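You operate a simulated robot arm through the tools that you are given. There is no shell and no other tool.

The job below is to be done with a simulated robot arm. You get a single attempt, and the scene is never put back.

## Task
Dry the black pellet tray in the oven, then turn the oven off.
Fine: push the lower rack in, shut and latch the door, open the vent, dial to HIGH, wait for the green lamp; the tray stays inside, the vent open.

It is judged by the outcome, as a careful person would: the job done as asked, and still so three seconds after it is handed in. It fails if anything else is knocked over, pushed out of place, dropped, spilled or broken.

## Robot
A 6-joint arm with a two-finger gripper, fixed in place. Base frame: the origin is at the foot of the arm, x ahead of it, y to its left, z up. Lengths are in mm, angles in degrees, forces in N, time in s.
Its first joint turns from -166.0 to 166.0 degrees. Payload 2.45 kg.
The TCP is the grasp point between the finger pads, 20 mm short of the fingertips. In the tool frame z runs along the fingers and y along their closing line. Largest opening 140 mm; the body of the gripper starts 168 mm behind the TCP.
Orientation is that of the tool frame in the base frame, as a unit quaternion [x, y, z, w]. With the fingers straight down and closing along the base's y, the tool's x points along the base's -x, its y along +y and its z along -z.

## Interface
- The arm moves only by the tool move_arm. Its argument "steps" is a list of rows, each a list of 3 entries, a list of its own where there are three numbers: the gripper command, from -1 (fully open) to 1 (shut), values between in proportion, then the shift along the base's x, y, z in units of 250 mm (1.0 is 250 mm), then the turn, a rotation vector about the base's x, y, z in units of 180 degrees (1.0 is 180 degrees). In form: [[fingers, [dx, dy, dz], [ax, ay, az]], ...]. A call has 1 to 20 rows; each row is the pose to reach, as a shift and turn from the pose commanded when the call began. A call with a number of a shift or a turn outside -1 to 1 is refused whole. Rows are played at 5 a second. More than 50 mm and 8.6 degrees between two rows, or a gripper value outside its range, and nothing of the call is played. Where a pose cannot be reached the arm comes as near as it can. A force on the tool above 40 N (or 10 N above the force at the start of the call, whichever is more), or a blocked arm, ends the call early, and 0.2 s more pass. The fingers move at their own pace (about 45 mm/s each) and stop on an object; they squeeze with about 31 N. The grip force told is the motor's: it shows also when the fingers shut on nothing. Time passes only in rows, and 0.2 s behind the last, so rows that repeat a pose let the fingers close. It gives the time, the measured TCP pose, the force on the tool (base axes), the opening and the grip force at its end, in the units of the frame above (readings bear some noise), with the torque about the TCP (base axes, N m) and any sound that the robot's microphone picked up.
- Cameras (640 x 400 px; columns grow to the right, rows downward): "scene" is fixed at [219.6, 499.5, 1599.6]; the picture's right is [-0.15, -0.99, 0.00], its down [-0.98, 0.15, -0.16] and it looks along [0.16, -0.02, -0.99] (base axes); focal length 214 px, centre (320, 200). "wrist" rides on the gripper at [78, 11, -209] in the tool frame; the picture's right is [-0.14, 0.99, 0.00], its down [-0.92, -0.13, -0.37] and it looks along [-0.37, -0.05, 0.93] (tool axes); focal length 280 px, centre (320, 200). There is no depth. A picture from a camera that has moved, and an enlarged one, comes with that camera's place and axes in the base frame and with its lens.
- snapshot(camera): a new picture of that camera. The clock stands still meanwhile.
- zoom(camera, box): a new picture of the part [left, top, right, bottom] of that camera's present view, enlarged. The clock stands still meanwhile.
- close_job(): hands the job in; it is judged then, once.

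Places have to be worked out from the pictures, the camera data and where the tool is seen. Open the gripper and draw the arm clear of the work before you hand the job in, unless the task says otherwise.

The tools are called by a JSON object that holds its "method" and its "body". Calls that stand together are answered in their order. move_arm: Moves the arm, as the interface text tells. Its arguments: {"type":"object","properties":{"steps":{"type":"array","items":{"type":"array"}}},"required":["steps"]} The other tools are called the same way: snapshot (camera) takes a picture; zoom (camera, box) takes an enlarged picture of a part of a camera's view; close_job () hands the job in.

At the start:

```text
t: 0.0
eef_pos: [157.5, 506.5, 1370.4]
tool_rot: [0.0, 1.0, 0.0, -0.001]
ft_force: [0.2, 0.5, 1.2]
ft_torque: [-0.03, 0.0, 0.01]
gripper_width: 140.1
grip_force: 0.1
```

scene: 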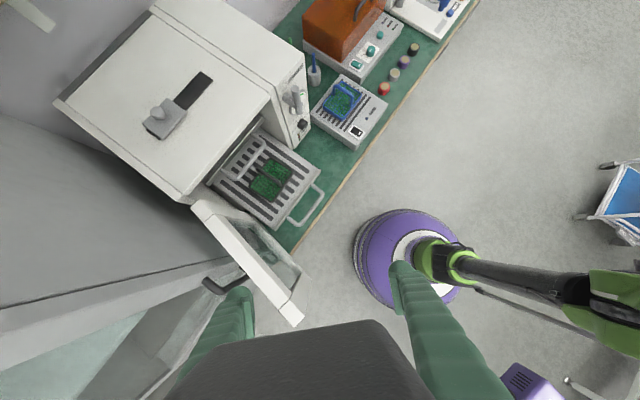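
wrist: 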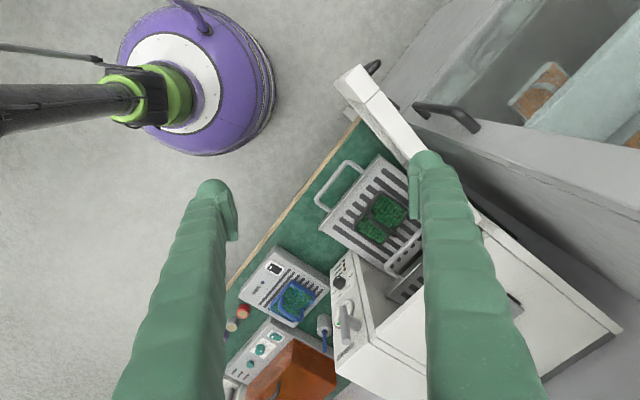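

I start by looking closer at the oven, rack, and door from both cameras before moving anything.

{"method": "zoom", "body": {"camera": "scene", "box": [180, 60, 340, 240]}}

{"method": "zoom", "body": {"camera": "scene", "box": [40, 0, 320, 175]}}

{"method": "zoom", "body": {"camera": "wrist", "box": [300, 40, 500, 340]}}

{"method": "zoom", "body": {"camera": "scene", "box": [170, 180, 330, 340]}}

```text
2.22 times, centred on (260, 150) of scene
camera zoom: at [219.6, 499.5, 1599.6], right [-0.15, -0.99, 0.0], down [-0.98, 0.15, -0.16], along [0.16, -0.02, -0.99], focal length 477 px, centre (453, 311)
```

zoom: 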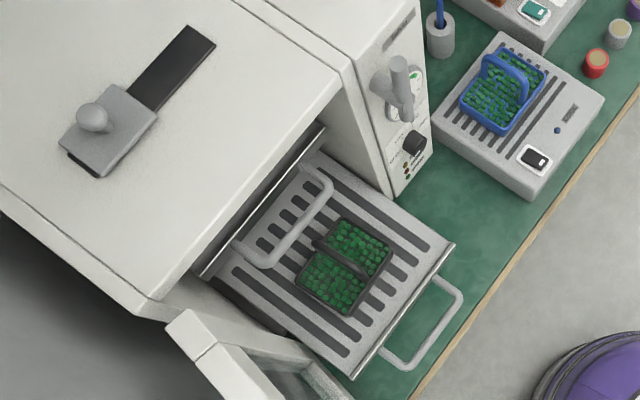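

```text
2.29 times, centred on (180, 88) of scene
camera zoom: at [219.6, 499.5, 1599.6], right [-0.15, -0.99, 0.0], down [-0.98, 0.15, -0.16], along [0.16, -0.02, -0.99], focal length 490 px, centre (640, 457)
```

zoom: 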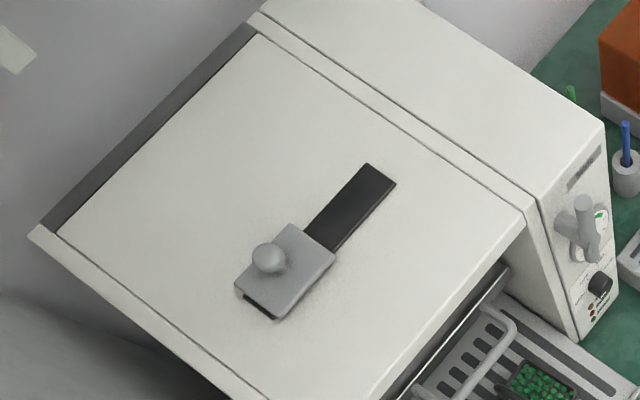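

```text
1.33 times, centred on (400, 190) of wrist
camera zoom: at [80.0, 517.5, 1579.3], right [0.14, 0.99, 0.0], down [0.92, -0.13, 0.37], along [0.37, -0.05, -0.93], focal length 374 px, centre (213, 213)
```

zoom: 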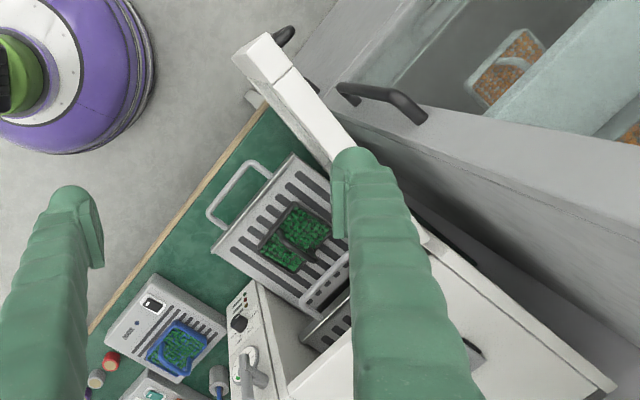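

```text
2.50 times, centred on (250, 260) of scene
camera zoom: at [219.6, 499.5, 1599.6], right [-0.15, -0.99, 0.0], down [-0.98, 0.15, -0.16], along [0.16, -0.02, -0.99], focal length 536 px, centre (495, 50)
```

zoom: 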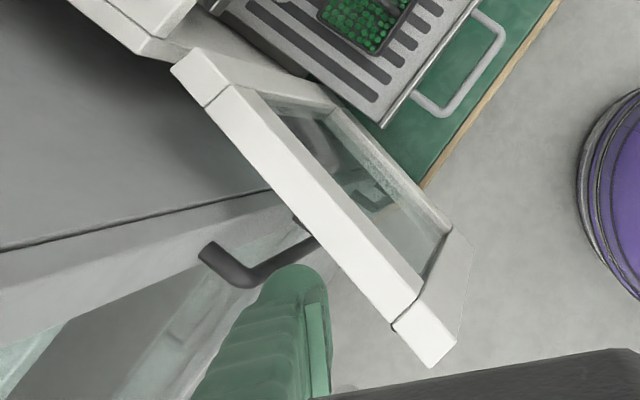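

The rack handle triangulates to about (308, 520, 896) and the dial to about (590, 503, 931), so the oven front faces the base at about 45°. I turn the tool 45° and swing it toward the front of the oven, still high up, to get a better view.

{"method": "move_arm", "body": {"steps": [[-1, [0.0425, -0.092, -0.03], [0, 0, 0.03125]], [-1, [0.085, -0.184, -0.06], [0, 0, 0.0625]], [-1, [0.1275, -0.276, -0.09], [0, 0, 0.09375]], [-1, [0.17, -0.368, -0.12], [0, 0, 0.125]], [-1, [0.2125, -0.46, -0.15], [0, 0, 0.15625]], [-1, [0.255, -0.552, -0.18], [0, 0, 0.1875]], [-1, [0.2975, -0.644, -0.21], [0, 0, 0.21875]], [-1, [0.34, -0.736, -0.24], [0, 0, 0.25]]]}}

{"method": "snapshot", "body": {"camera": "scene"}}

{"method": "snapshot", "body": {"camera": "wrist"}}

```text
t: 1.8
eef_pos: [241.5, 323.4, 1308.3]
tool_rot: [-0.384, 0.923, 0.0, -0.001]
ft_force: [0.0, 0.2, 0.6]
ft_torque: [-0.06, 0.01, -0.01]
gripper_width: 139.8
grip_force: 0.1
```

```text
taken
```

scene: 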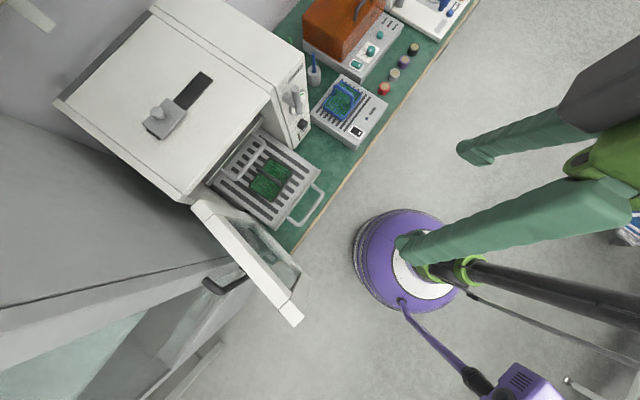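

```text
taken
camera wrist: at [179.7, 276.3, 1516.5], right [-0.6, 0.8, 0.0], down [0.74, 0.56, 0.37], along [0.29, 0.22, -0.93], focal length 280 px, centre (320, 200)
```

wrist: 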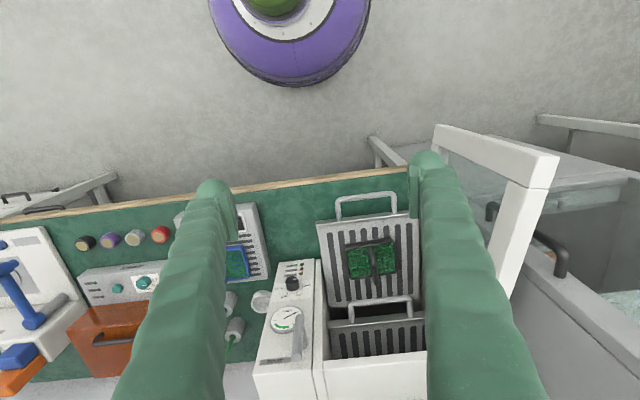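

The new wrist view shows the panel (dial, lamps, gauge), both rack handles and the open door. I lower the tool and pitch it up 45° to look straight at the oven front.

{"method": "move_arm", "body": {"steps": [[-1, [0, 0, -0.11], [0.0221, -0.0221, 0]], [-1, [0, 0, -0.22], [0.0442, -0.0442, 0]], [-1, [0, 0, -0.33], [0.0663, -0.0663, 0]], [-1, [0, 0, -0.44], [0.0884, -0.0884, 0]], [-1, [0, 0, -0.55], [0.1105, -0.1105, 0]], [-1, [0, 0, -0.66], [0.1326, -0.1326, 0]], [-1, [0, 0, -0.77], [0.1547, -0.1547, 0]], [-1, [0, 0, -0.88], [0.1768, -0.1768, 0]]]}}

{"method": "snapshot", "body": {"camera": "wrist"}}

{"method": "snapshot", "body": {"camera": "scene"}}

```text
t: 3.6
eef_pos: [242.3, 323.7, 1092.3]
tool_rot: [-0.354, 0.853, 0.147, 0.354]
ft_force: [0.0, -0.2, -0.6]
ft_torque: [0.0, 0.03, -0.02]
gripper_width: 140.1
grip_force: 0.0
```

```text
taken
camera wrist: at [92.7, 187.3, 1183.5], right [-0.63, 0.77, 0.1], down [0.37, 0.18, 0.91], along [0.68, 0.61, -0.4], focal length 280 px, centre (320, 200)
```

wrist: 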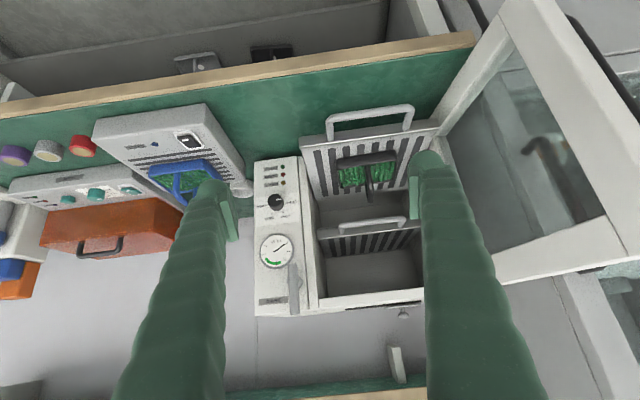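

```text
taken
```

scene: 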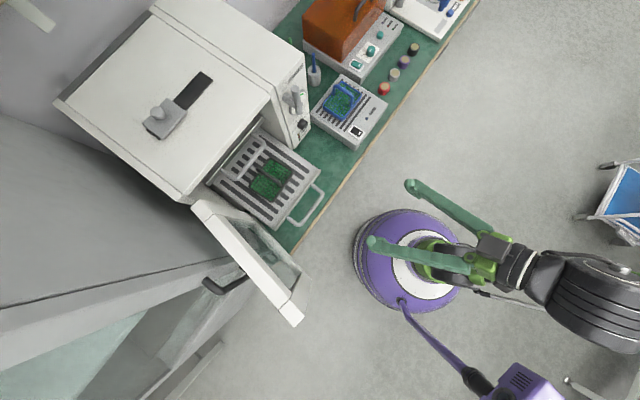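

The wrist view (upside down) shows the panel clearly, so I zoom in on the panel, the rack and the door.

{"method": "zoom", "body": {"camera": "wrist", "box": [230, 140, 350, 330]}}

{"method": "zoom", "body": {"camera": "wrist", "box": [290, 80, 450, 330]}}

{"method": "zoom", "body": {"camera": "wrist", "box": [440, 0, 640, 300]}}

{"method": "zoom", "body": {"camera": "scene", "box": [130, 60, 230, 150]}}

```text
2.11 times, centred on (290, 235) of wrist
camera zoom: at [92.7, 187.3, 1183.5], right [-0.63, 0.77, 0.1], down [0.37, 0.18, 0.91], along [0.68, 0.61, -0.4], focal length 590 px, centre (383, 126)
```

zoom: 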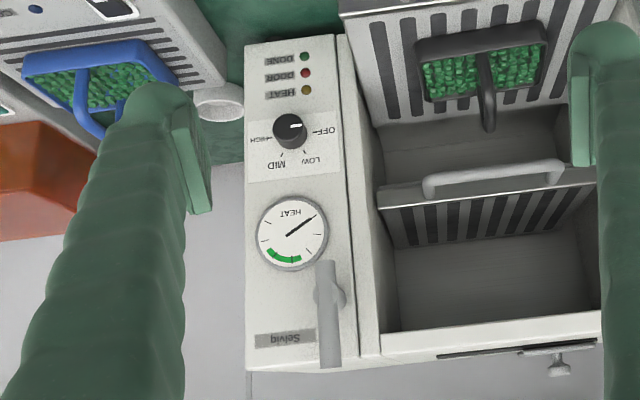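

```text
1.60 times, centred on (370, 205) of wrist
camera zoom: at [92.7, 187.3, 1183.5], right [-0.63, 0.77, 0.1], down [0.37, 0.18, 0.91], along [0.68, 0.61, -0.4], focal length 449 px, centre (240, 192)
```

zoom: 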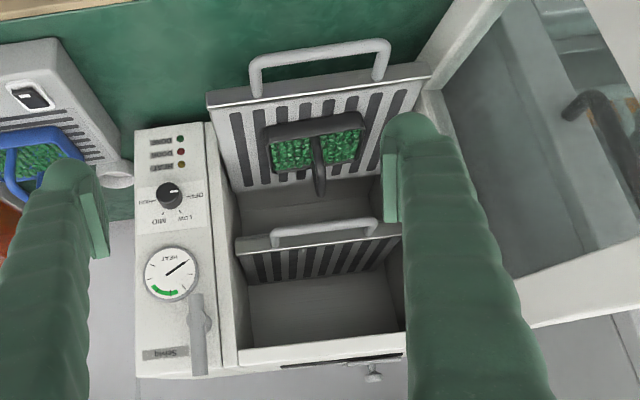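

```text
1.33 times, centred on (540, 150) of wrist
camera zoom: at [92.7, 187.3, 1183.5], right [-0.63, 0.77, 0.1], down [0.37, 0.18, 0.91], along [0.68, 0.61, -0.4], focal length 374 px, centre (27, 267)
```

zoom: 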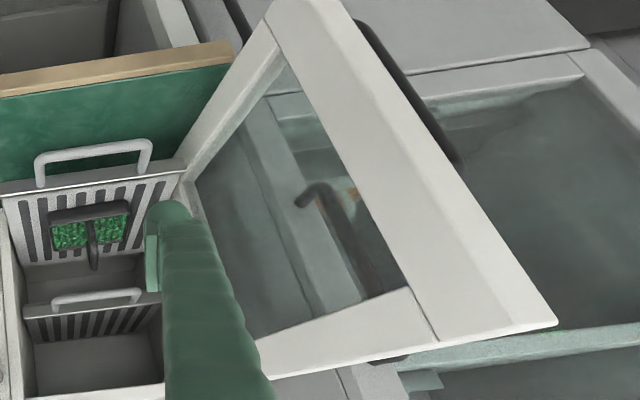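

```text
4.44 times, centred on (180, 105) of scene
camera zoom: at [219.6, 499.5, 1599.6], right [-0.15, -0.99, 0.0], down [-0.98, 0.15, -0.16], along [0.16, -0.02, -0.99], focal length 953 px, centre (942, 622)
```

zoom: 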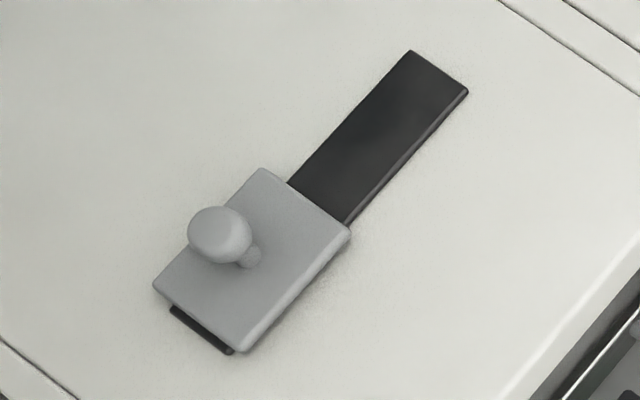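

I measure the knob at about n=772 mm into the oven direction (front plane about 791), with its pointer on OFF and HIGH opposite. The latch lever stands upright beside the door edge, and the upper rack is already home with its handle at about n=798. I close the fingers and move in front of the lower rack handle with the tool nearly level.

{"method": "move_arm", "body": {"steps": [[1, [0.0027, 0.068, -0.0935], [0.0147, -0.0147, 0]], [1, [0.0054, 0.136, -0.187], [0.0295, -0.0295, 0]], [1, [0.0081, 0.204, -0.2805], [0.0442, -0.0442, 0]], [1, [0.0108, 0.272, -0.374], [0.059, -0.059, 0]], [1, [0.0134, 0.34, -0.4675], [0.0737, -0.0737, 0]], [1, [0.0161, 0.408, -0.561], [0.0884, -0.0884, 0]], [1, [0.0188, 0.476, -0.6545], [0.1032, -0.1032, 0]], [1, [0.0215, 0.544, -0.748], [0.1179, -0.1179, 0]], [1, [0.0215, 0.544, -0.748], [0.1179, -0.1179, 0]]]}}

{"method": "snapshot", "body": {"camera": "scene"}}

{"method": "snapshot", "body": {"camera": "wrist"}}

```text
t: 5.6
eef_pos: [248.9, 457.9, 905.2]
tool_rot: [-0.303, 0.733, 0.232, 0.563]
ft_force: [0.0, 0.0, 0.6]
ft_torque: [-0.05, 0.01, -0.01]
gripper_width: 0.0
grip_force: 29.1
```

```text
taken
```

scene: 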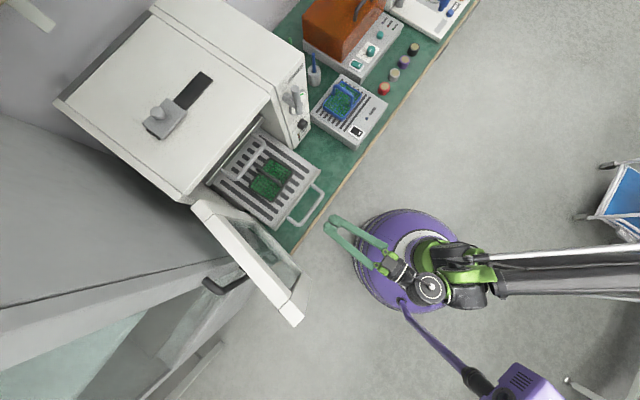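

```text
taken
camera wrist: at [84.3, 307.6, 882.9], right [-0.68, 0.73, 0.13], down [0.01, -0.17, 0.98], along [0.74, 0.67, 0.11], focal length 280 px, centre (320, 200)
```

wrist: 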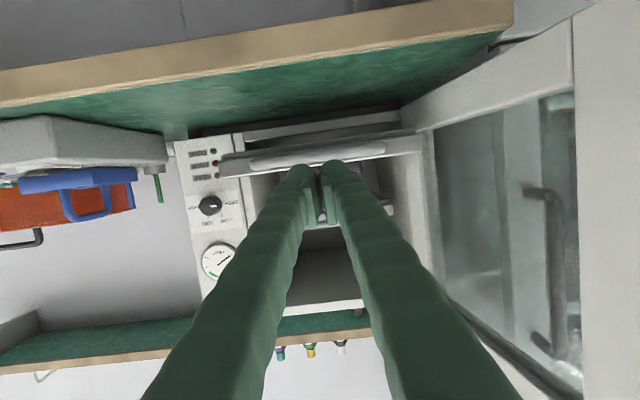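

The tool reached the spot. This view puts the handle bar lower, at z of about 868, so I drop about 30 mm and push the rack forward slowly while watching the force.

{"method": "move_arm", "body": {"steps": [[1, [0, 0, -0.065], [0, 0, 0]], [1, [0, 0, -0.128], [0, 0, 0]], [1, [0.0566, 0.0566, -0.128], [0, 0, 0]], [1, [0.1131, 0.1131, -0.128], [0, 0, 0]], [1, [0.1471, 0.1471, -0.128], [0, 0, 0]], [1, [0.1697, 0.1697, -0.128], [0, 0, 0]], [1, [0.198, 0.198, -0.128], [0, 0, 0]], [1, [0.2263, 0.2263, -0.128], [0, 0, 0]]]}}

{"method": "snapshot", "body": {"camera": "scene"}}

{"method": "snapshot", "body": {"camera": "wrist"}}

```text
t: 7.4
eef_pos: [304.9, 514.4, 872.6]
tool_rot: [-0.304, 0.733, 0.233, 0.562]
ft_force: [-0.3, 0.1, 1.4]
ft_torque: [0.0, -0.02, -0.01]
gripper_width: 0.0
grip_force: 29.4
```

```text
taken
```

scene: 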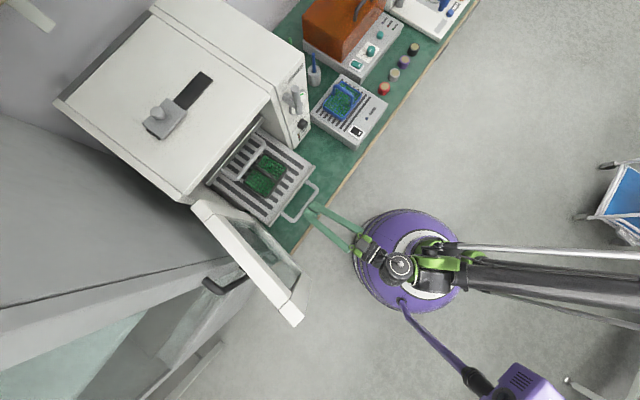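

```text
taken
camera wrist: at [140.6, 364.9, 850.6], right [-0.67, 0.73, 0.13], down [0.01, -0.17, 0.98], along [0.74, 0.67, 0.11], focal length 280 px, centre (320, 200)
```

wrist: 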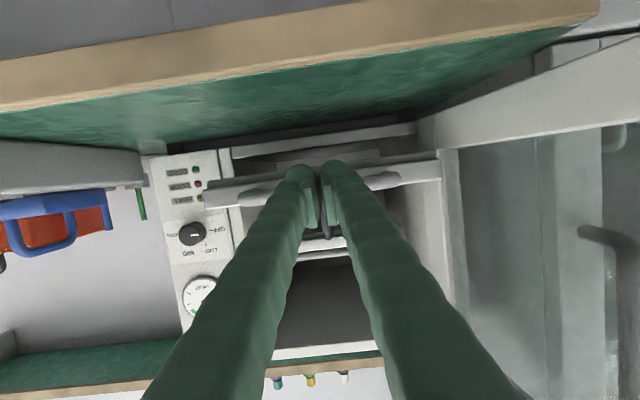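

The rack is moving with almost no force. I check the contact closely before continuing.

{"method": "zoom", "body": {"camera": "wrist", "box": [200, 120, 460, 280]}}

{"method": "zoom", "body": {"camera": "scene", "box": [200, 110, 360, 260]}}

```text
2.46 times, centred on (330, 200) of wrist
camera zoom: at [140.6, 364.9, 850.6], right [-0.67, 0.73, 0.13], down [0.01, -0.17, 0.98], along [0.74, 0.67, 0.11], focal length 690 px, centre (295, 200)
```

zoom: 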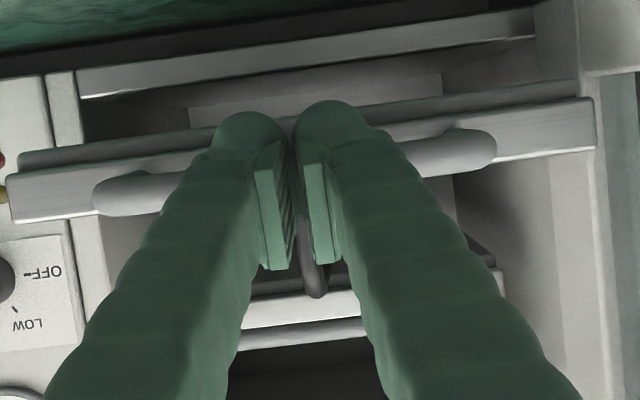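

```text
2.67 times, centred on (280, 185) of scene
camera zoom: at [219.6, 499.5, 1599.6], right [-0.15, -0.99, 0.0], down [-0.98, 0.15, -0.16], along [0.16, -0.02, -0.99], focal length 572 px, centre (427, 240)
```

zoom: 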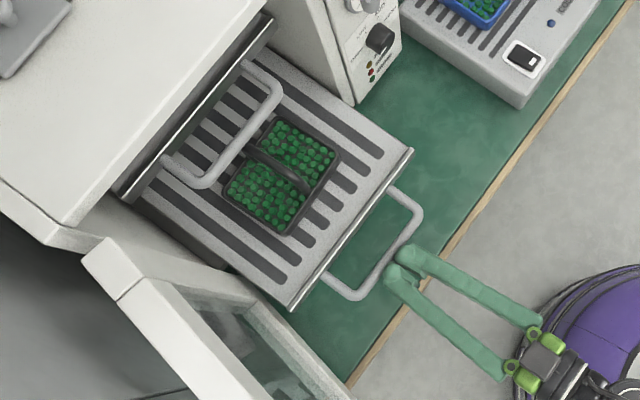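

The fingertips sit squarely on the middle of the bar. The upper rack suggests the home position is handle at n of about 796, so I push another 165 mm and check.

{"method": "move_arm", "body": {"steps": [[1, [0.0424, 0.0424, 0], [0, 0, 0]], [1, [0.0849, 0.0849, 0], [0, 0, 0]], [1, [0.1273, 0.1273, 0], [0, 0, 0]], [1, [0.1697, 0.1697, 0], [0, 0, 0]], [1, [0.2121, 0.2121, 0], [0, 0, 0]], [1, [0.2546, 0.2546, 0], [0, 0, 0]], [1, [0.297, 0.297, 0], [0, 0, 0]], [1, [0.3394, 0.3394, 0], [0, 0, 0]], [1, [0.3819, 0.3819, 0], [0, 0, 0]], [1, [0.4243, 0.4243, 0], [0, 0, 0]], [1, [0.4667, 0.4667, 0], [0, 0, 0]]]}}

{"method": "zoom", "body": {"camera": "scene", "box": [200, 110, 360, 260]}}

{"method": "snapshot", "body": {"camera": "wrist"}}

```text
t: 9.8
eef_pos: [419.7, 633.1, 872.3]
tool_rot: [-0.302, 0.733, 0.232, 0.563]
ft_force: [0.4, 0.8, 0.9]
ft_torque: [0.0, -0.04, 0.03]
gripper_width: 0.0
grip_force: 29.5
```

```text
2.67 times, centred on (280, 185) of scene
camera zoom: at [219.6, 499.5, 1599.6], right [-0.15, -0.99, 0.0], down [-0.98, 0.15, -0.16], along [0.16, -0.02, -0.99], focal length 572 px, centre (427, 240)
```

zoom: 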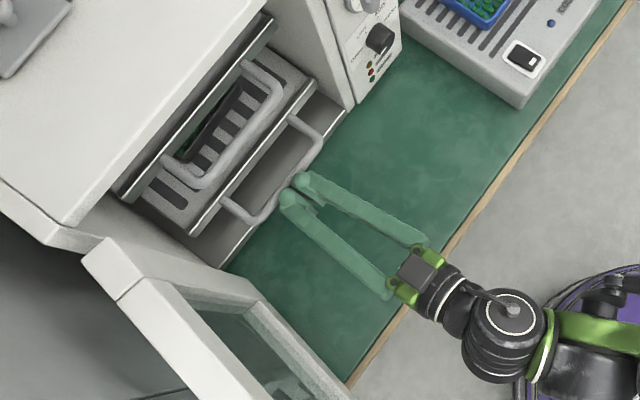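

```text
taken
camera wrist: at [256.1, 483.1, 850.4], right [-0.68, 0.73, 0.13], down [0.01, -0.17, 0.98], along [0.74, 0.67, 0.11], focal length 280 px, centre (320, 200)
```

wrist: 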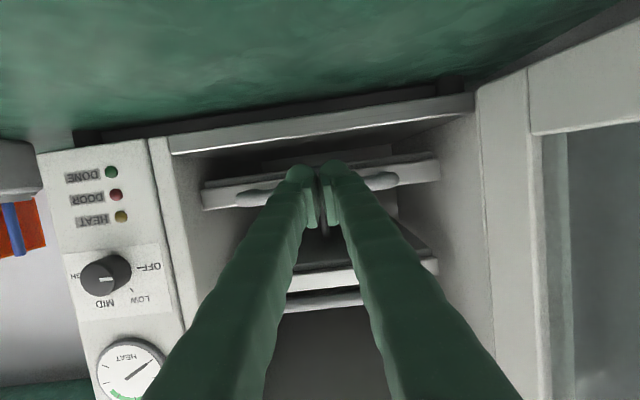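

It is moving smoothly. I continue in small increments toward the stop.

{"method": "move_arm", "body": {"steps": [[1, [0.0226, 0.0226, 0], [0, 0, 0]], [1, [0.0453, 0.0453, 0], [0, 0, 0]], [1, [0.0622, 0.0622, 0], [0, 0, 0]], [1, [0.0764, 0.0764, 0], [0, 0, 0]], [1, [0.0764, 0.0764, 0], [0, 0, 0]]]}}

{"method": "zoom", "body": {"camera": "scene", "box": [200, 110, 360, 260]}}

{"method": "snapshot", "body": {"camera": "wrist"}}

```text
t: 11.0
eef_pos: [438.9, 651.7, 872.1]
tool_rot: [-0.305, 0.732, 0.234, 0.562]
ft_force: [-0.5, 0.3, -0.6]
ft_torque: [-0.04, 0.0, 0.01]
gripper_width: 0.0
grip_force: 30.0
```

```text
2.67 times, centred on (280, 185) of scene
camera zoom: at [219.6, 499.5, 1599.6], right [-0.15, -0.99, 0.0], down [-0.98, 0.15, -0.16], along [0.16, -0.02, -0.99], focal length 572 px, centre (427, 240)
```

zoom: 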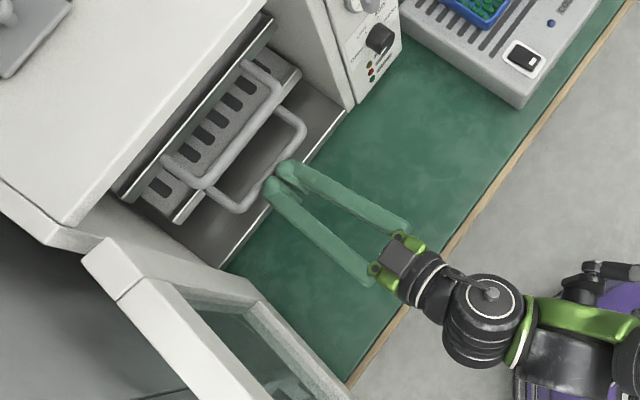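

```text
taken
camera wrist: at [275.5, 502.2, 849.2], right [-0.68, 0.73, 0.13], down [0.01, -0.17, 0.98], along [0.74, 0.67, 0.11], focal length 280 px, centre (320, 200)
```

wrist: 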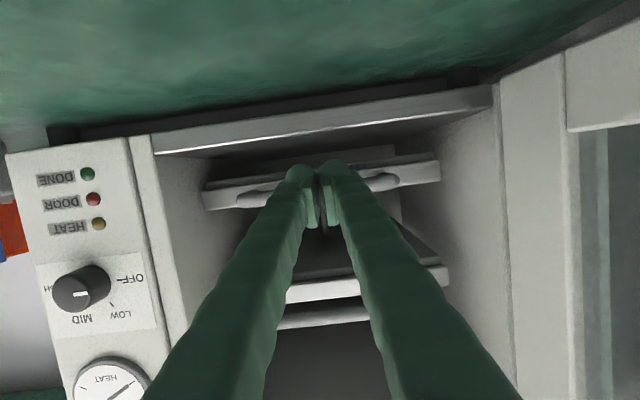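

No stop yet. I go on in 6 mm increments until resistance rises.

{"method": "move_arm", "body": {"steps": [[1, [0.017, 0.017, 0], [0, 0, 0]], [1, [0.034, 0.034, 0], [0, 0, 0]], [1, [0.051, 0.051, 0], [0, 0, 0]], [1, [0.0622, 0.0622, 0], [0, 0, 0]], [1, [0.0622, 0.0622, 0], [0, 0, 0]]]}}

{"method": "zoom", "body": {"camera": "scene", "box": [200, 110, 360, 260]}}

{"method": "snapshot", "body": {"camera": "wrist"}}

```text
t: 11.5
eef_pos: [441.1, 654.0, 870.9]
tool_rot: [-0.304, 0.732, 0.234, 0.563]
ft_force: [-15.7, -12.1, 10.8]
ft_torque: [0.11, -0.21, 0.03]
gripper_width: 5.9
grip_force: 29.1
stopped in row 2: the force on the tool passed its limit at 50 N (the readings are from after the stop); the commanded pose is now the measured one
```

```text
2.67 times, centred on (280, 185) of scene
camera zoom: at [219.6, 499.5, 1599.6], right [-0.15, -0.99, 0.0], down [-0.98, 0.15, -0.16], along [0.16, -0.02, -0.99], focal length 572 px, centre (427, 240)
```

zoom: 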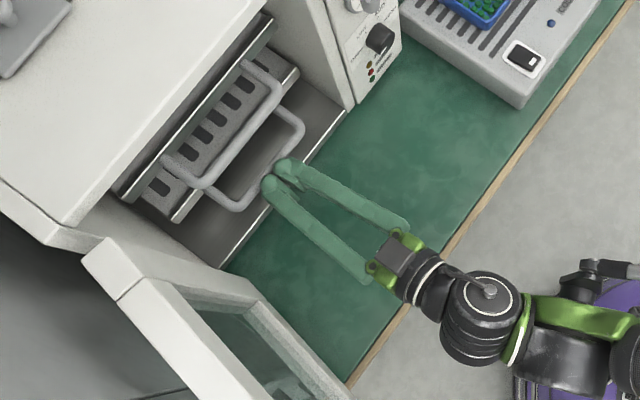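

```text
taken
camera wrist: at [278.6, 504.5, 849.5], right [-0.68, 0.72, 0.13], down [0.01, -0.17, 0.98], along [0.74, 0.67, 0.11], focal length 280 px, centre (320, 200)
```

wrist: 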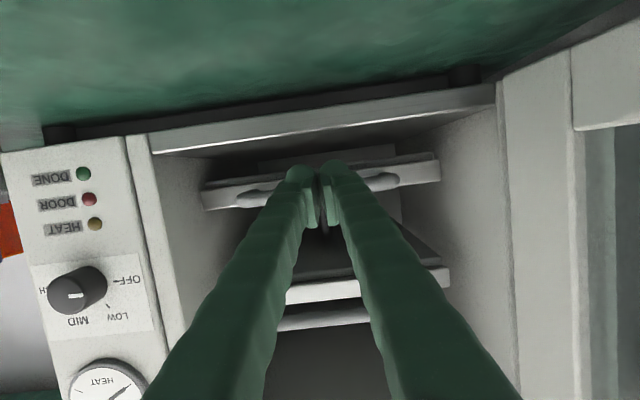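

The force peaked with the handle at n of about 800, which matches the upper rack, so the lower rack is home. I back straight out.

{"method": "move_arm", "body": {"steps": [[1, [-0.0849, -0.0849, 0], [0, 0, 0]], [1, [-0.1697, -0.1697, 0], [0, 0, 0]], [1, [-0.2546, -0.2546, 0], [0, 0, 0]], [1, [-0.3394, -0.3394, 0], [0, 0, 0]], [1, [-0.4243, -0.4243, 0], [0, 0, 0]], [1, [-0.5091, -0.5091, 0], [0, 0, 0]], [1, [-0.594, -0.594, 0], [0, 0, 0]], [1, [-0.6788, -0.6788, 0], [0, 0, 0]], [1, [-0.6788, -0.6788, 0], [0, 0, 0]]]}}

{"method": "zoom", "body": {"camera": "scene", "box": [200, 110, 360, 260]}}

{"method": "snapshot", "body": {"camera": "wrist"}}

```text
t: 13.5
eef_pos: [274.7, 482.7, 870.1]
tool_rot: [-0.304, 0.733, 0.233, 0.563]
ft_force: [-0.1, -0.5, 0.1]
ft_torque: [0.0, 0.0, -0.02]
gripper_width: 0.0
grip_force: 29.2
```

```text
2.67 times, centred on (280, 185) of scene
camera zoom: at [219.6, 499.5, 1599.6], right [-0.15, -0.99, 0.0], down [-0.98, 0.15, -0.16], along [0.16, -0.02, -0.99], focal length 572 px, centre (427, 240)
```

zoom: 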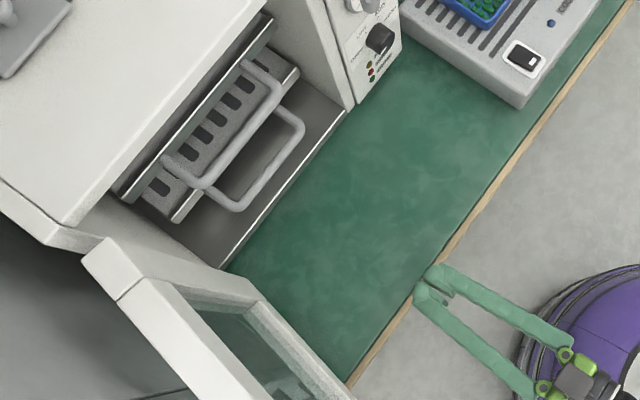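

```text
taken
camera wrist: at [111.6, 332.8, 848.3], right [-0.68, 0.73, 0.13], down [0.01, -0.17, 0.98], along [0.74, 0.67, 0.11], focal length 280 px, centre (320, 200)
```

wrist: 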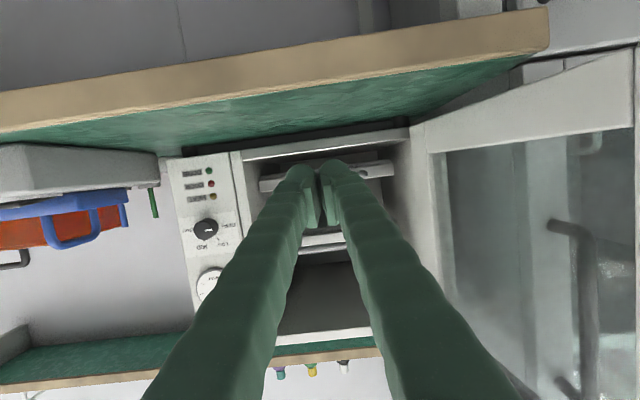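

The rack stays fully in. I now raise the tool and turn it to point down so I can look at the door from above.

{"method": "move_arm", "body": {"steps": [[1, [-0.028, -0.028, 0.096], [-0.0295, 0.0295, 0]], [1, [-0.056, -0.056, 0.192], [-0.0589, 0.0589, 0]], [1, [-0.084, -0.084, 0.288], [-0.0884, 0.0884, 0]], [1, [-0.112, -0.112, 0.384], [-0.1178, 0.1178, 0]], [1, [-0.14, -0.14, 0.48], [-0.1473, 0.1473, 0]], [1, [-0.168, -0.168, 0.576], [-0.1768, 0.1768, 0]], [1, [-0.196, -0.196, 0.672], [-0.2062, 0.2062, 0]], [1, [-0.224, -0.224, 0.768], [-0.2357, 0.2357, 0]], [1, [-0.252, -0.252, 0.864], [-0.2651, 0.2651, 0]], [1, [-0.28, -0.28, 0.96], [-0.2946, 0.2946, 0]]]}}

{"method": "snapshot", "body": {"camera": "wrist"}}

{"method": "snapshot", "body": {"camera": "scene"}}

```text
t: 15.7
eef_pos: [204.2, 415.2, 1110.4]
tool_rot: [-0.383, 0.924, -0.001, -0.001]
ft_force: [-0.6, 0.3, 0.1]
ft_torque: [0.07, -0.01, -0.01]
gripper_width: 0.2
grip_force: 29.1
```

```text
taken
camera wrist: at [142.0, 367.9, 1318.4], right [-0.6, 0.8, 0.0], down [0.74, 0.56, 0.37], along [0.29, 0.22, -0.93], focal length 280 px, centre (320, 200)
```

wrist: 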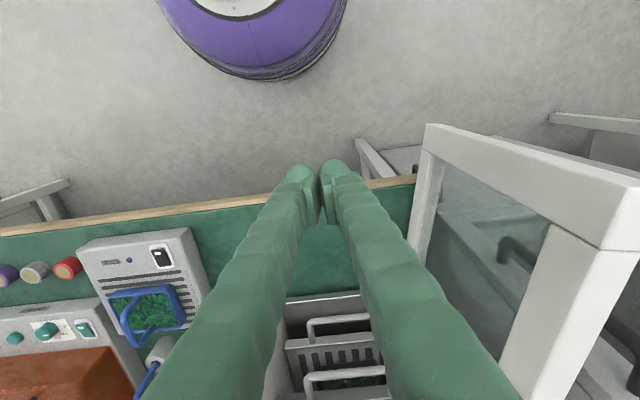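

```text
taken
```

scene: 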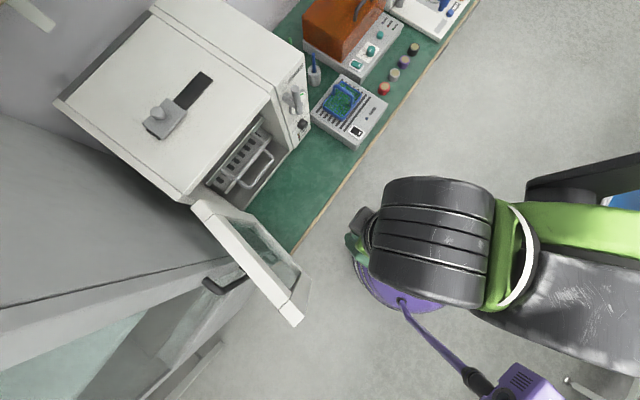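

I zoom in on the door's free end in both cameras to fix its exact position and thickness.

{"method": "zoom", "body": {"camera": "wrist", "box": [400, 100, 640, 400]}}

{"method": "zoom", "body": {"camera": "scene", "box": [180, 190, 320, 340]}}

```text
1.33 times, centred on (520, 250) of wrist
camera zoom: at [142.0, 367.9, 1318.4], right [-0.6, 0.8, 0.0], down [0.74, 0.56, 0.37], along [0.29, 0.22, -0.93], focal length 374 px, centre (53, 133)
```

zoom: 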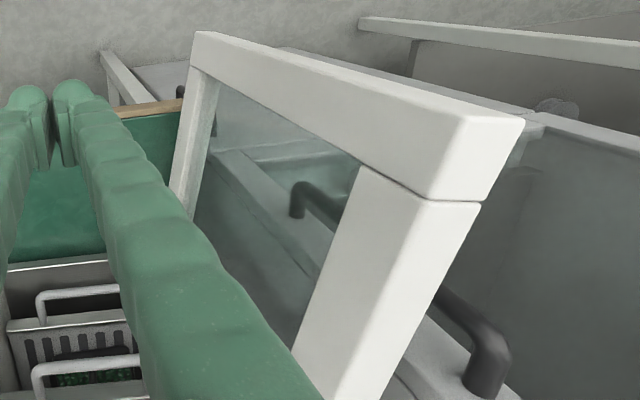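

```text
2.67 times, centred on (250, 265) of scene
camera zoom: at [219.6, 499.5, 1599.6], right [-0.15, -0.99, 0.0], down [-0.98, 0.15, -0.16], along [0.16, -0.02, -0.99], focal length 572 px, centre (507, 27)
```

zoom: 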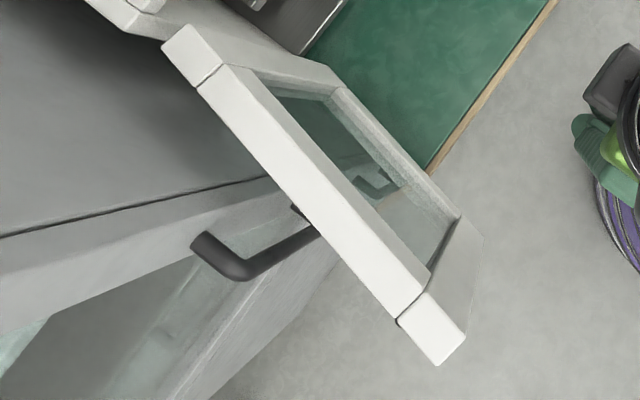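

The door's free end has its outer face at about (n 447, s 370) with its top at z of 1153. The hinge is near (n 759, s 317), and a cabinet handle bar stands at (n 605, s 410), which I must avoid. I lift over the door and move to its outer side near the free end.

{"method": "move_arm", "body": {"steps": [[1, [0, 0, 0.16], [0, 0, 0]], [1, [0, 0, 0.32], [0, 0, 0]], [1, [0, 0, 0.48], [0, 0, 0]], [1, [-0.0884, 0.1264, 0.48], [0, 0, 0]], [1, [-0.1768, 0.2528, 0.48], [0, 0, 0]], [1, [-0.2652, 0.3792, 0.48], [0, 0, 0]], [1, [-0.3536, 0.5056, 0.48], [0, 0, 0]], [1, [-0.442, 0.632, 0.48], [0, 0, 0]], [1, [-0.5304, 0.7584, 0.48], [0, 0, 0]], [1, [-0.6188, 0.8848, 0.48], [0, 0, 0]], [1, [-0.6188, 0.8848, 0.48], [0, 0, 0]]]}}

{"method": "snapshot", "body": {"camera": "wrist"}}

{"method": "snapshot", "body": {"camera": "scene"}}

```text
t: 18.1
eef_pos: [49.5, 636.7, 1227.8]
tool_rot: [-0.382, 0.924, 0.0, 0.0]
ft_force: [0.6, -0.2, -0.5]
ft_torque: [-0.01, 0.01, 0.0]
gripper_width: 0.0
grip_force: 29.4
```

```text
taken
camera wrist: at [-11.9, 588.9, 1437.2], right [-0.6, 0.8, 0.0], down [0.74, 0.56, 0.37], along [0.29, 0.22, -0.93], focal length 280 px, centre (320, 200)
```

wrist: 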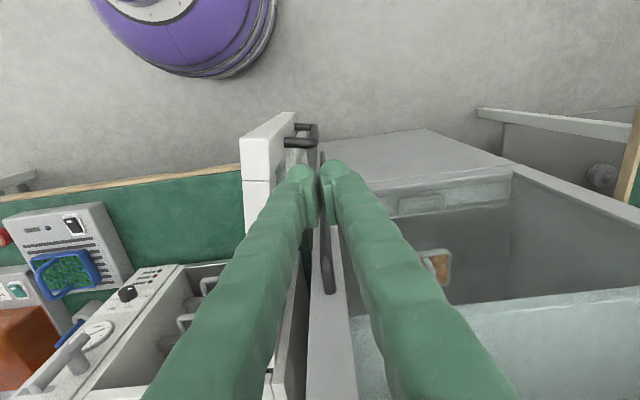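

```text
taken
```

scene: 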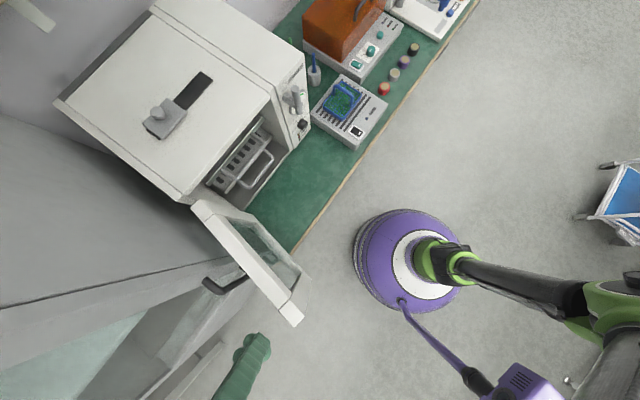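

From here I can see a black handle on the door's outer face near the free end, right where I meant to descend. I zoom in before going down.

{"method": "zoom", "body": {"camera": "wrist", "box": [220, 90, 420, 310]}}

{"method": "zoom", "body": {"camera": "scene", "box": [180, 190, 340, 390]}}

```text
1.82 times, centred on (320, 200) of wrist
camera zoom: at [-11.9, 588.9, 1437.2], right [-0.6, 0.8, 0.0], down [0.74, 0.56, 0.37], along [0.29, 0.22, -0.93], focal length 510 px, centre (320, 200)
```

zoom: 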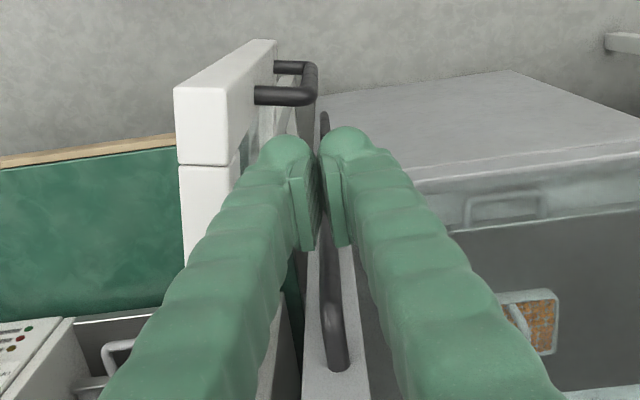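

```text
2.00 times, centred on (260, 290) of scene
camera zoom: at [219.6, 499.5, 1599.6], right [-0.15, -0.99, 0.0], down [-0.98, 0.15, -0.16], along [0.16, -0.02, -0.99], focal length 429 px, centre (440, 20)
```

zoom: 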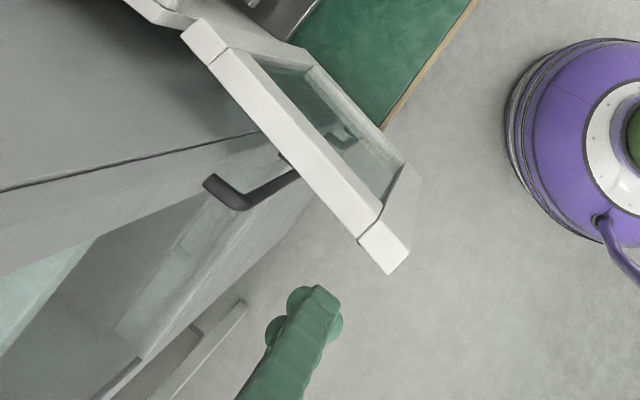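

The door handle bar sits at z 887–1045, so with the fingertips at z of about 1098 I pass well above it. The spot is otherwise clear, so I descend 110 mm.

{"method": "move_arm", "body": {"steps": [[1, [0, 0, -0.11], [0, 0, 0]], [1, [0, 0, -0.22], [0, 0, 0]], [1, [0, 0, -0.33], [0, 0, 0]], [1, [0, 0, -0.44], [0, 0, 0]], [1, [0, 0, -0.44], [0, 0, 0]]]}}

{"method": "zoom", "body": {"camera": "scene", "box": [180, 190, 340, 390]}}

{"method": "snapshot", "body": {"camera": "wrist"}}

```text
t: 19.3
eef_pos: [47.1, 636.7, 1118.1]
tool_rot: [-0.383, 0.924, 0.001, 0.0]
ft_force: [0.4, -0.2, -0.6]
ft_torque: [0.02, 0.0, 0.01]
gripper_width: 0.1
grip_force: 29.7
```

```text
2.00 times, centred on (260, 290) of scene
camera zoom: at [219.6, 499.5, 1599.6], right [-0.15, -0.99, 0.0], down [-0.98, 0.15, -0.16], along [0.16, -0.02, -0.99], focal length 429 px, centre (440, 20)
```

zoom: 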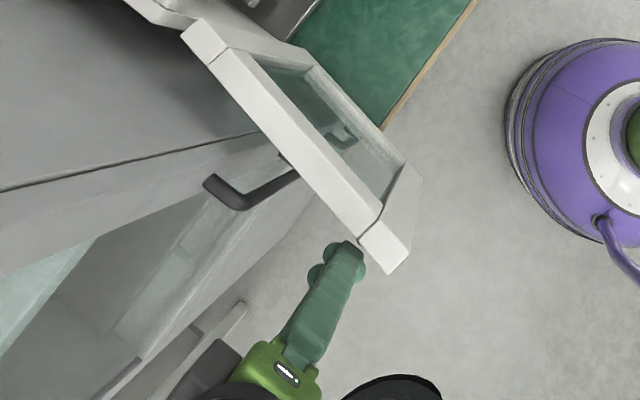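

```text
taken
camera wrist: at [-13.8, 589.3, 1326.8], right [-0.6, 0.8, 0.0], down [0.74, 0.56, 0.37], along [0.29, 0.22, -0.93], focal length 280 px, centre (320, 200)
```

wrist: 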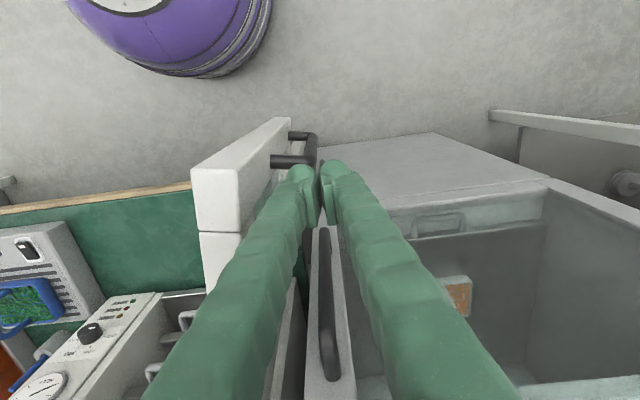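

The tool is clear on the outer side of the door. I start sweeping the door shut along its arc, first to about 70° open, watching the force.

{"method": "move_arm", "body": {"steps": [[1, [0.0478, -0.045, 0], [0, 0, 0]], [1, [0.0956, -0.09, 0], [0, 0, 0]], [1, [0.125, -0.133, 0], [0, 0, 0]], [1, [0.1544, -0.1752, 0], [0, 0, 0]], [1, [0.1876, -0.215, 0], [0, 0, 0]], [1, [0.2208, -0.2548, 0], [0, 0, 0]], [1, [0.2852, -0.3204, 0], [0, 0, 0]], [1, [0.3548, -0.3816, 0], [0, 0, 0]], [1, [0.4292, -0.4364, 0], [0, 0, 0]], [1, [0.5088, -0.4856, 0], [0, 0, 0]]]}}

{"method": "snapshot", "body": {"camera": "scene"}}

{"method": "snapshot", "body": {"camera": "wrist"}}

```text
t: 21.5
eef_pos: [178.7, 515.6, 1123.9]
tool_rot: [-0.382, 0.924, 0.0, 0.0]
ft_force: [-0.3, 0.3, 1.0]
ft_torque: [0.0, 0.01, -0.02]
gripper_width: 0.0
grip_force: 29.5
```

```text
taken
```

scene: 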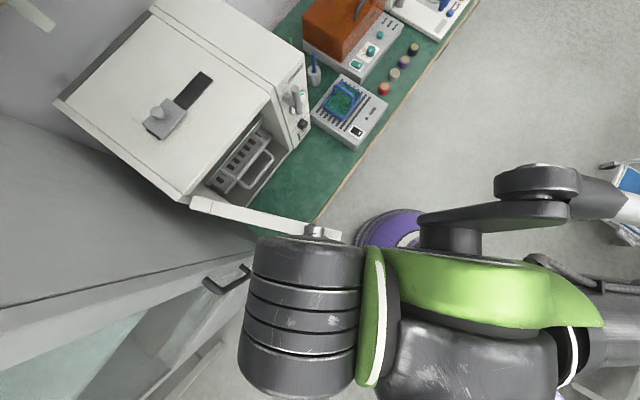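

```text
taken
camera wrist: at [115.3, 469.2, 1331.8], right [-0.6, 0.8, 0.0], down [0.74, 0.56, 0.37], along [0.29, 0.22, -0.93], focal length 280 px, centre (320, 200)
```

wrist: 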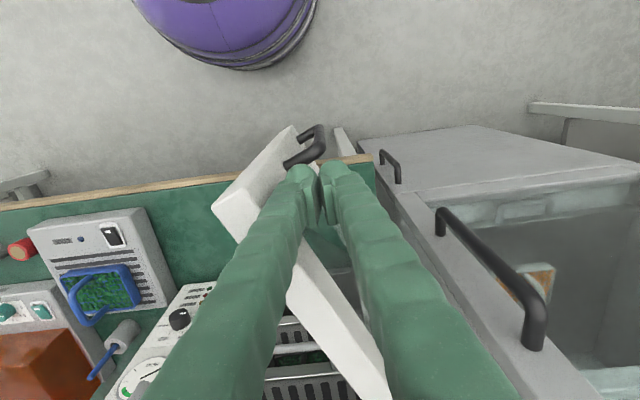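

The door follows with negligible force. I continue the arc to about 20° open.

{"method": "move_arm", "body": {"steps": [[1, [0.0844, -0.0416, 0], [0, 0, 0]], [1, [0.1716, -0.0772, 0], [0, 0, 0]], [1, [0.2632, -0.1048, 0], [0, 0, 0]], [1, [0.3568, -0.1248, 0], [0, 0, 0]], [1, [0.4528, -0.1372, 0], [0, 0, 0]], [1, [0.55, -0.1408, 0], [0, 0, 0]], [1, [0.6476, -0.136, 0], [0, 0, 0]], [1, [0.746, -0.1224, 0], [0, 0, 0]], [1, [0.8428, -0.0996, 0], [0, 0, 0]], [1, [0.938, -0.0692, 0], [0, 0, 0]]]}}

{"method": "snapshot", "body": {"camera": "scene"}}

{"method": "snapshot", "body": {"camera": "wrist"}}

```text
t: 23.7
eef_pos: [411.1, 496.1, 1122.2]
tool_rot: [-0.382, 0.924, 0.0, 0.0]
ft_force: [0.5, 0.6, 0.3]
ft_torque: [0.04, -0.04, 0.01]
gripper_width: 0.1
grip_force: 29.5
```

```text
taken
```

scene: 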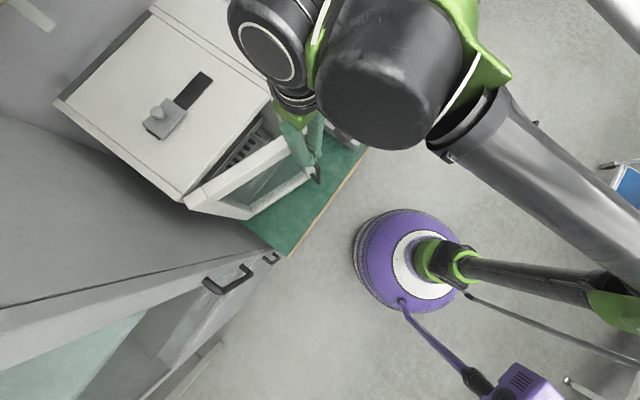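

```text
taken
camera wrist: at [349.0, 449.0, 1330.8], right [-0.6, 0.8, 0.0], down [0.74, 0.56, 0.37], along [0.29, 0.22, -0.93], focal length 280 px, centre (320, 200)
```

wrist: 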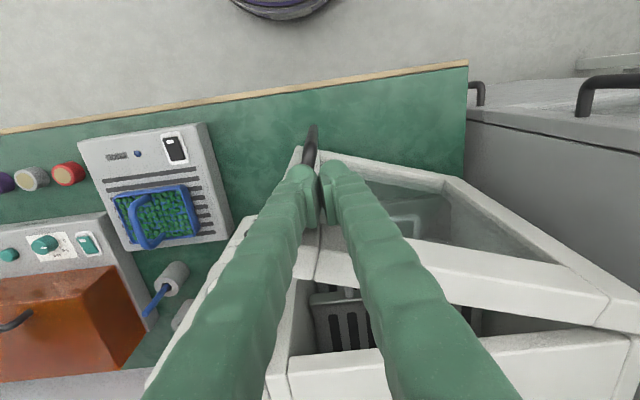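

About 20° remain. I finish the closing swing slowly; it will stop when the door seats.

{"method": "move_arm", "body": {"steps": [[1, [0.0464, 0.02, 0], [0, 0, 0]], [1, [0.0928, 0.04, 0], [0, 0, 0]], [1, [0.1372, 0.0642, 0], [0, 0, 0]], [1, [0.1816, 0.0884, 0], [0, 0, 0]], [1, [0.2244, 0.1164, 0], [0, 0, 0]], [1, [0.2664, 0.1452, 0], [0, 0, 0]], [1, [0.2868, 0.161, 0], [0, 0, 0]], [1, [0.3072, 0.1768, 0], [0, 0, 0]], [1, [0.3268, 0.193, 0], [0, 0, 0]], [1, [0.3464, 0.2092, 0], [0, 0, 0]]]}}

{"method": "snapshot", "body": {"camera": "scene"}}

{"method": "snapshot", "body": {"camera": "wrist"}}

```text
t: 25.9
eef_pos: [493.9, 548.1, 1121.5]
tool_rot: [-0.383, 0.924, 0.0, -0.001]
ft_force: [-25.4, -22.8, -15.2]
ft_torque: [-0.41, 0.47, -0.02]
gripper_width: 6.1
grip_force: 29.5
```

```text
taken
```

scene: 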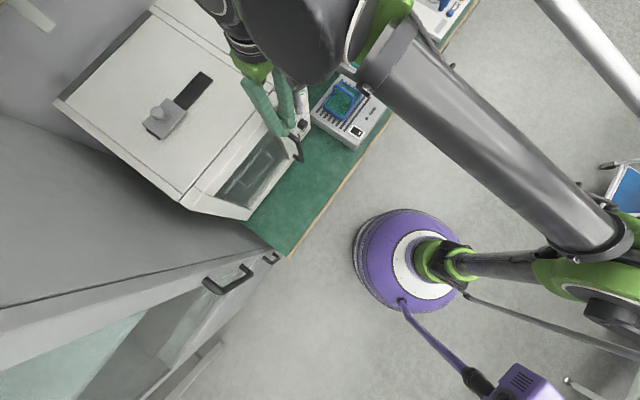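

```text
taken
camera wrist: at [433.8, 500.5, 1329.7], right [-0.6, 0.8, 0.0], down [0.74, 0.56, 0.37], along [0.29, 0.22, -0.93], focal length 280 px, centre (320, 200)
```

wrist: 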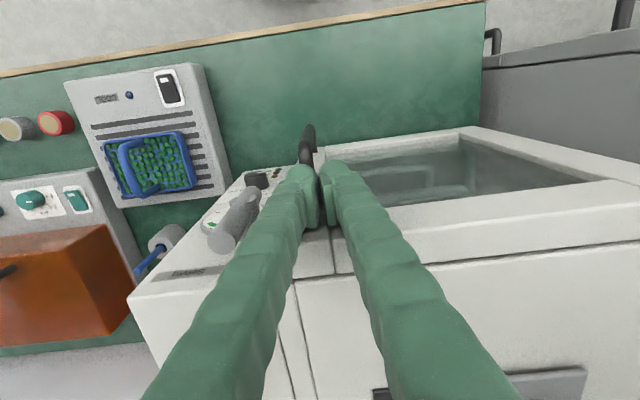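

The door is seated (about 34 N reaction at the fingertips). I back off and pitch the tool up to confirm that it stays shut and to look at the latch.

{"method": "move_arm", "body": {"steps": [[1, [-0.04, -0.04, 0], [0, 0, 0]], [1, [-0.1, -0.1, 0], [0, 0, 0]], [1, [-0.18, -0.18, 0], [0, 0, 0]], [1, [-0.21, -0.2, -0.02], [0.0295, -0.0295, 0]], [1, [-0.24, -0.22, -0.04], [0.0589, -0.0589, 0]], [1, [-0.27, -0.24, -0.06], [0.0884, -0.0884, 0]], [1, [-0.3, -0.26, -0.08], [0.1178, -0.1178, 0]], [1, [-0.33, -0.28, -0.1], [0.1473, -0.1473, 0]], [1, [-0.36, -0.3, -0.12], [0.1768, -0.1768, 0]], [1, [-0.39, -0.32, -0.12], [0.2062, -0.2062, 0]], [1, [-0.42, -0.34, -0.12], [0.2357, -0.2357, 0]], [1, [-0.42, -0.34, -0.12], [0.2357, -0.2357, 0]]]}}

{"method": "snapshot", "body": {"camera": "wrist"}}

{"method": "snapshot", "body": {"camera": "scene"}}

```text
t: 28.5
eef_pos: [392.3, 465.7, 1090.7]
tool_rot: [-0.331, 0.8, 0.191, 0.462]
ft_force: [0.7, -0.6, -0.4]
ft_torque: [0.02, 0.02, -0.05]
gripper_width: 0.0
grip_force: 29.0
```

```text
taken
camera wrist: at [230.3, 317.0, 1126.6], right [-0.65, 0.75, 0.12], down [0.19, 0.01, 0.98], along [0.73, 0.66, -0.15], focal length 280 px, centre (320, 200)
```

wrist: 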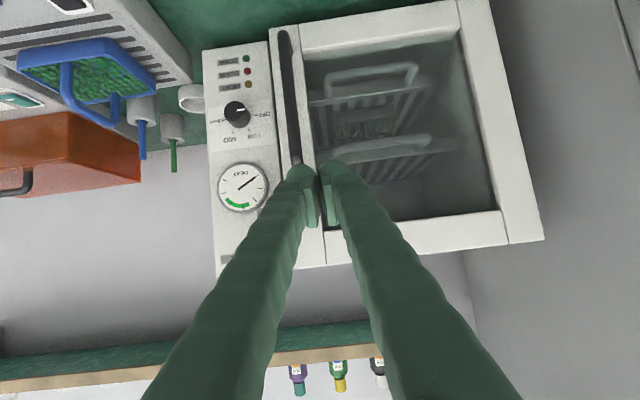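

```text
taken
```

scene: 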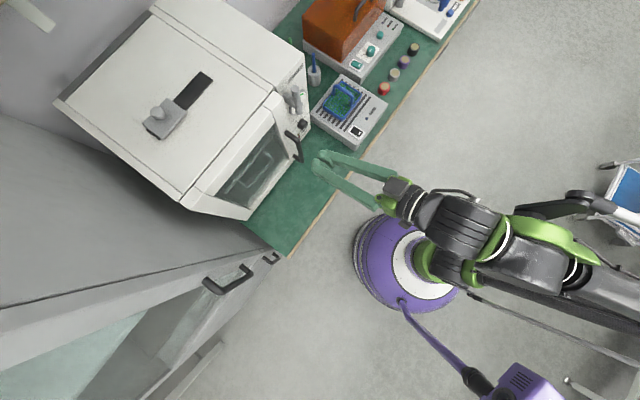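

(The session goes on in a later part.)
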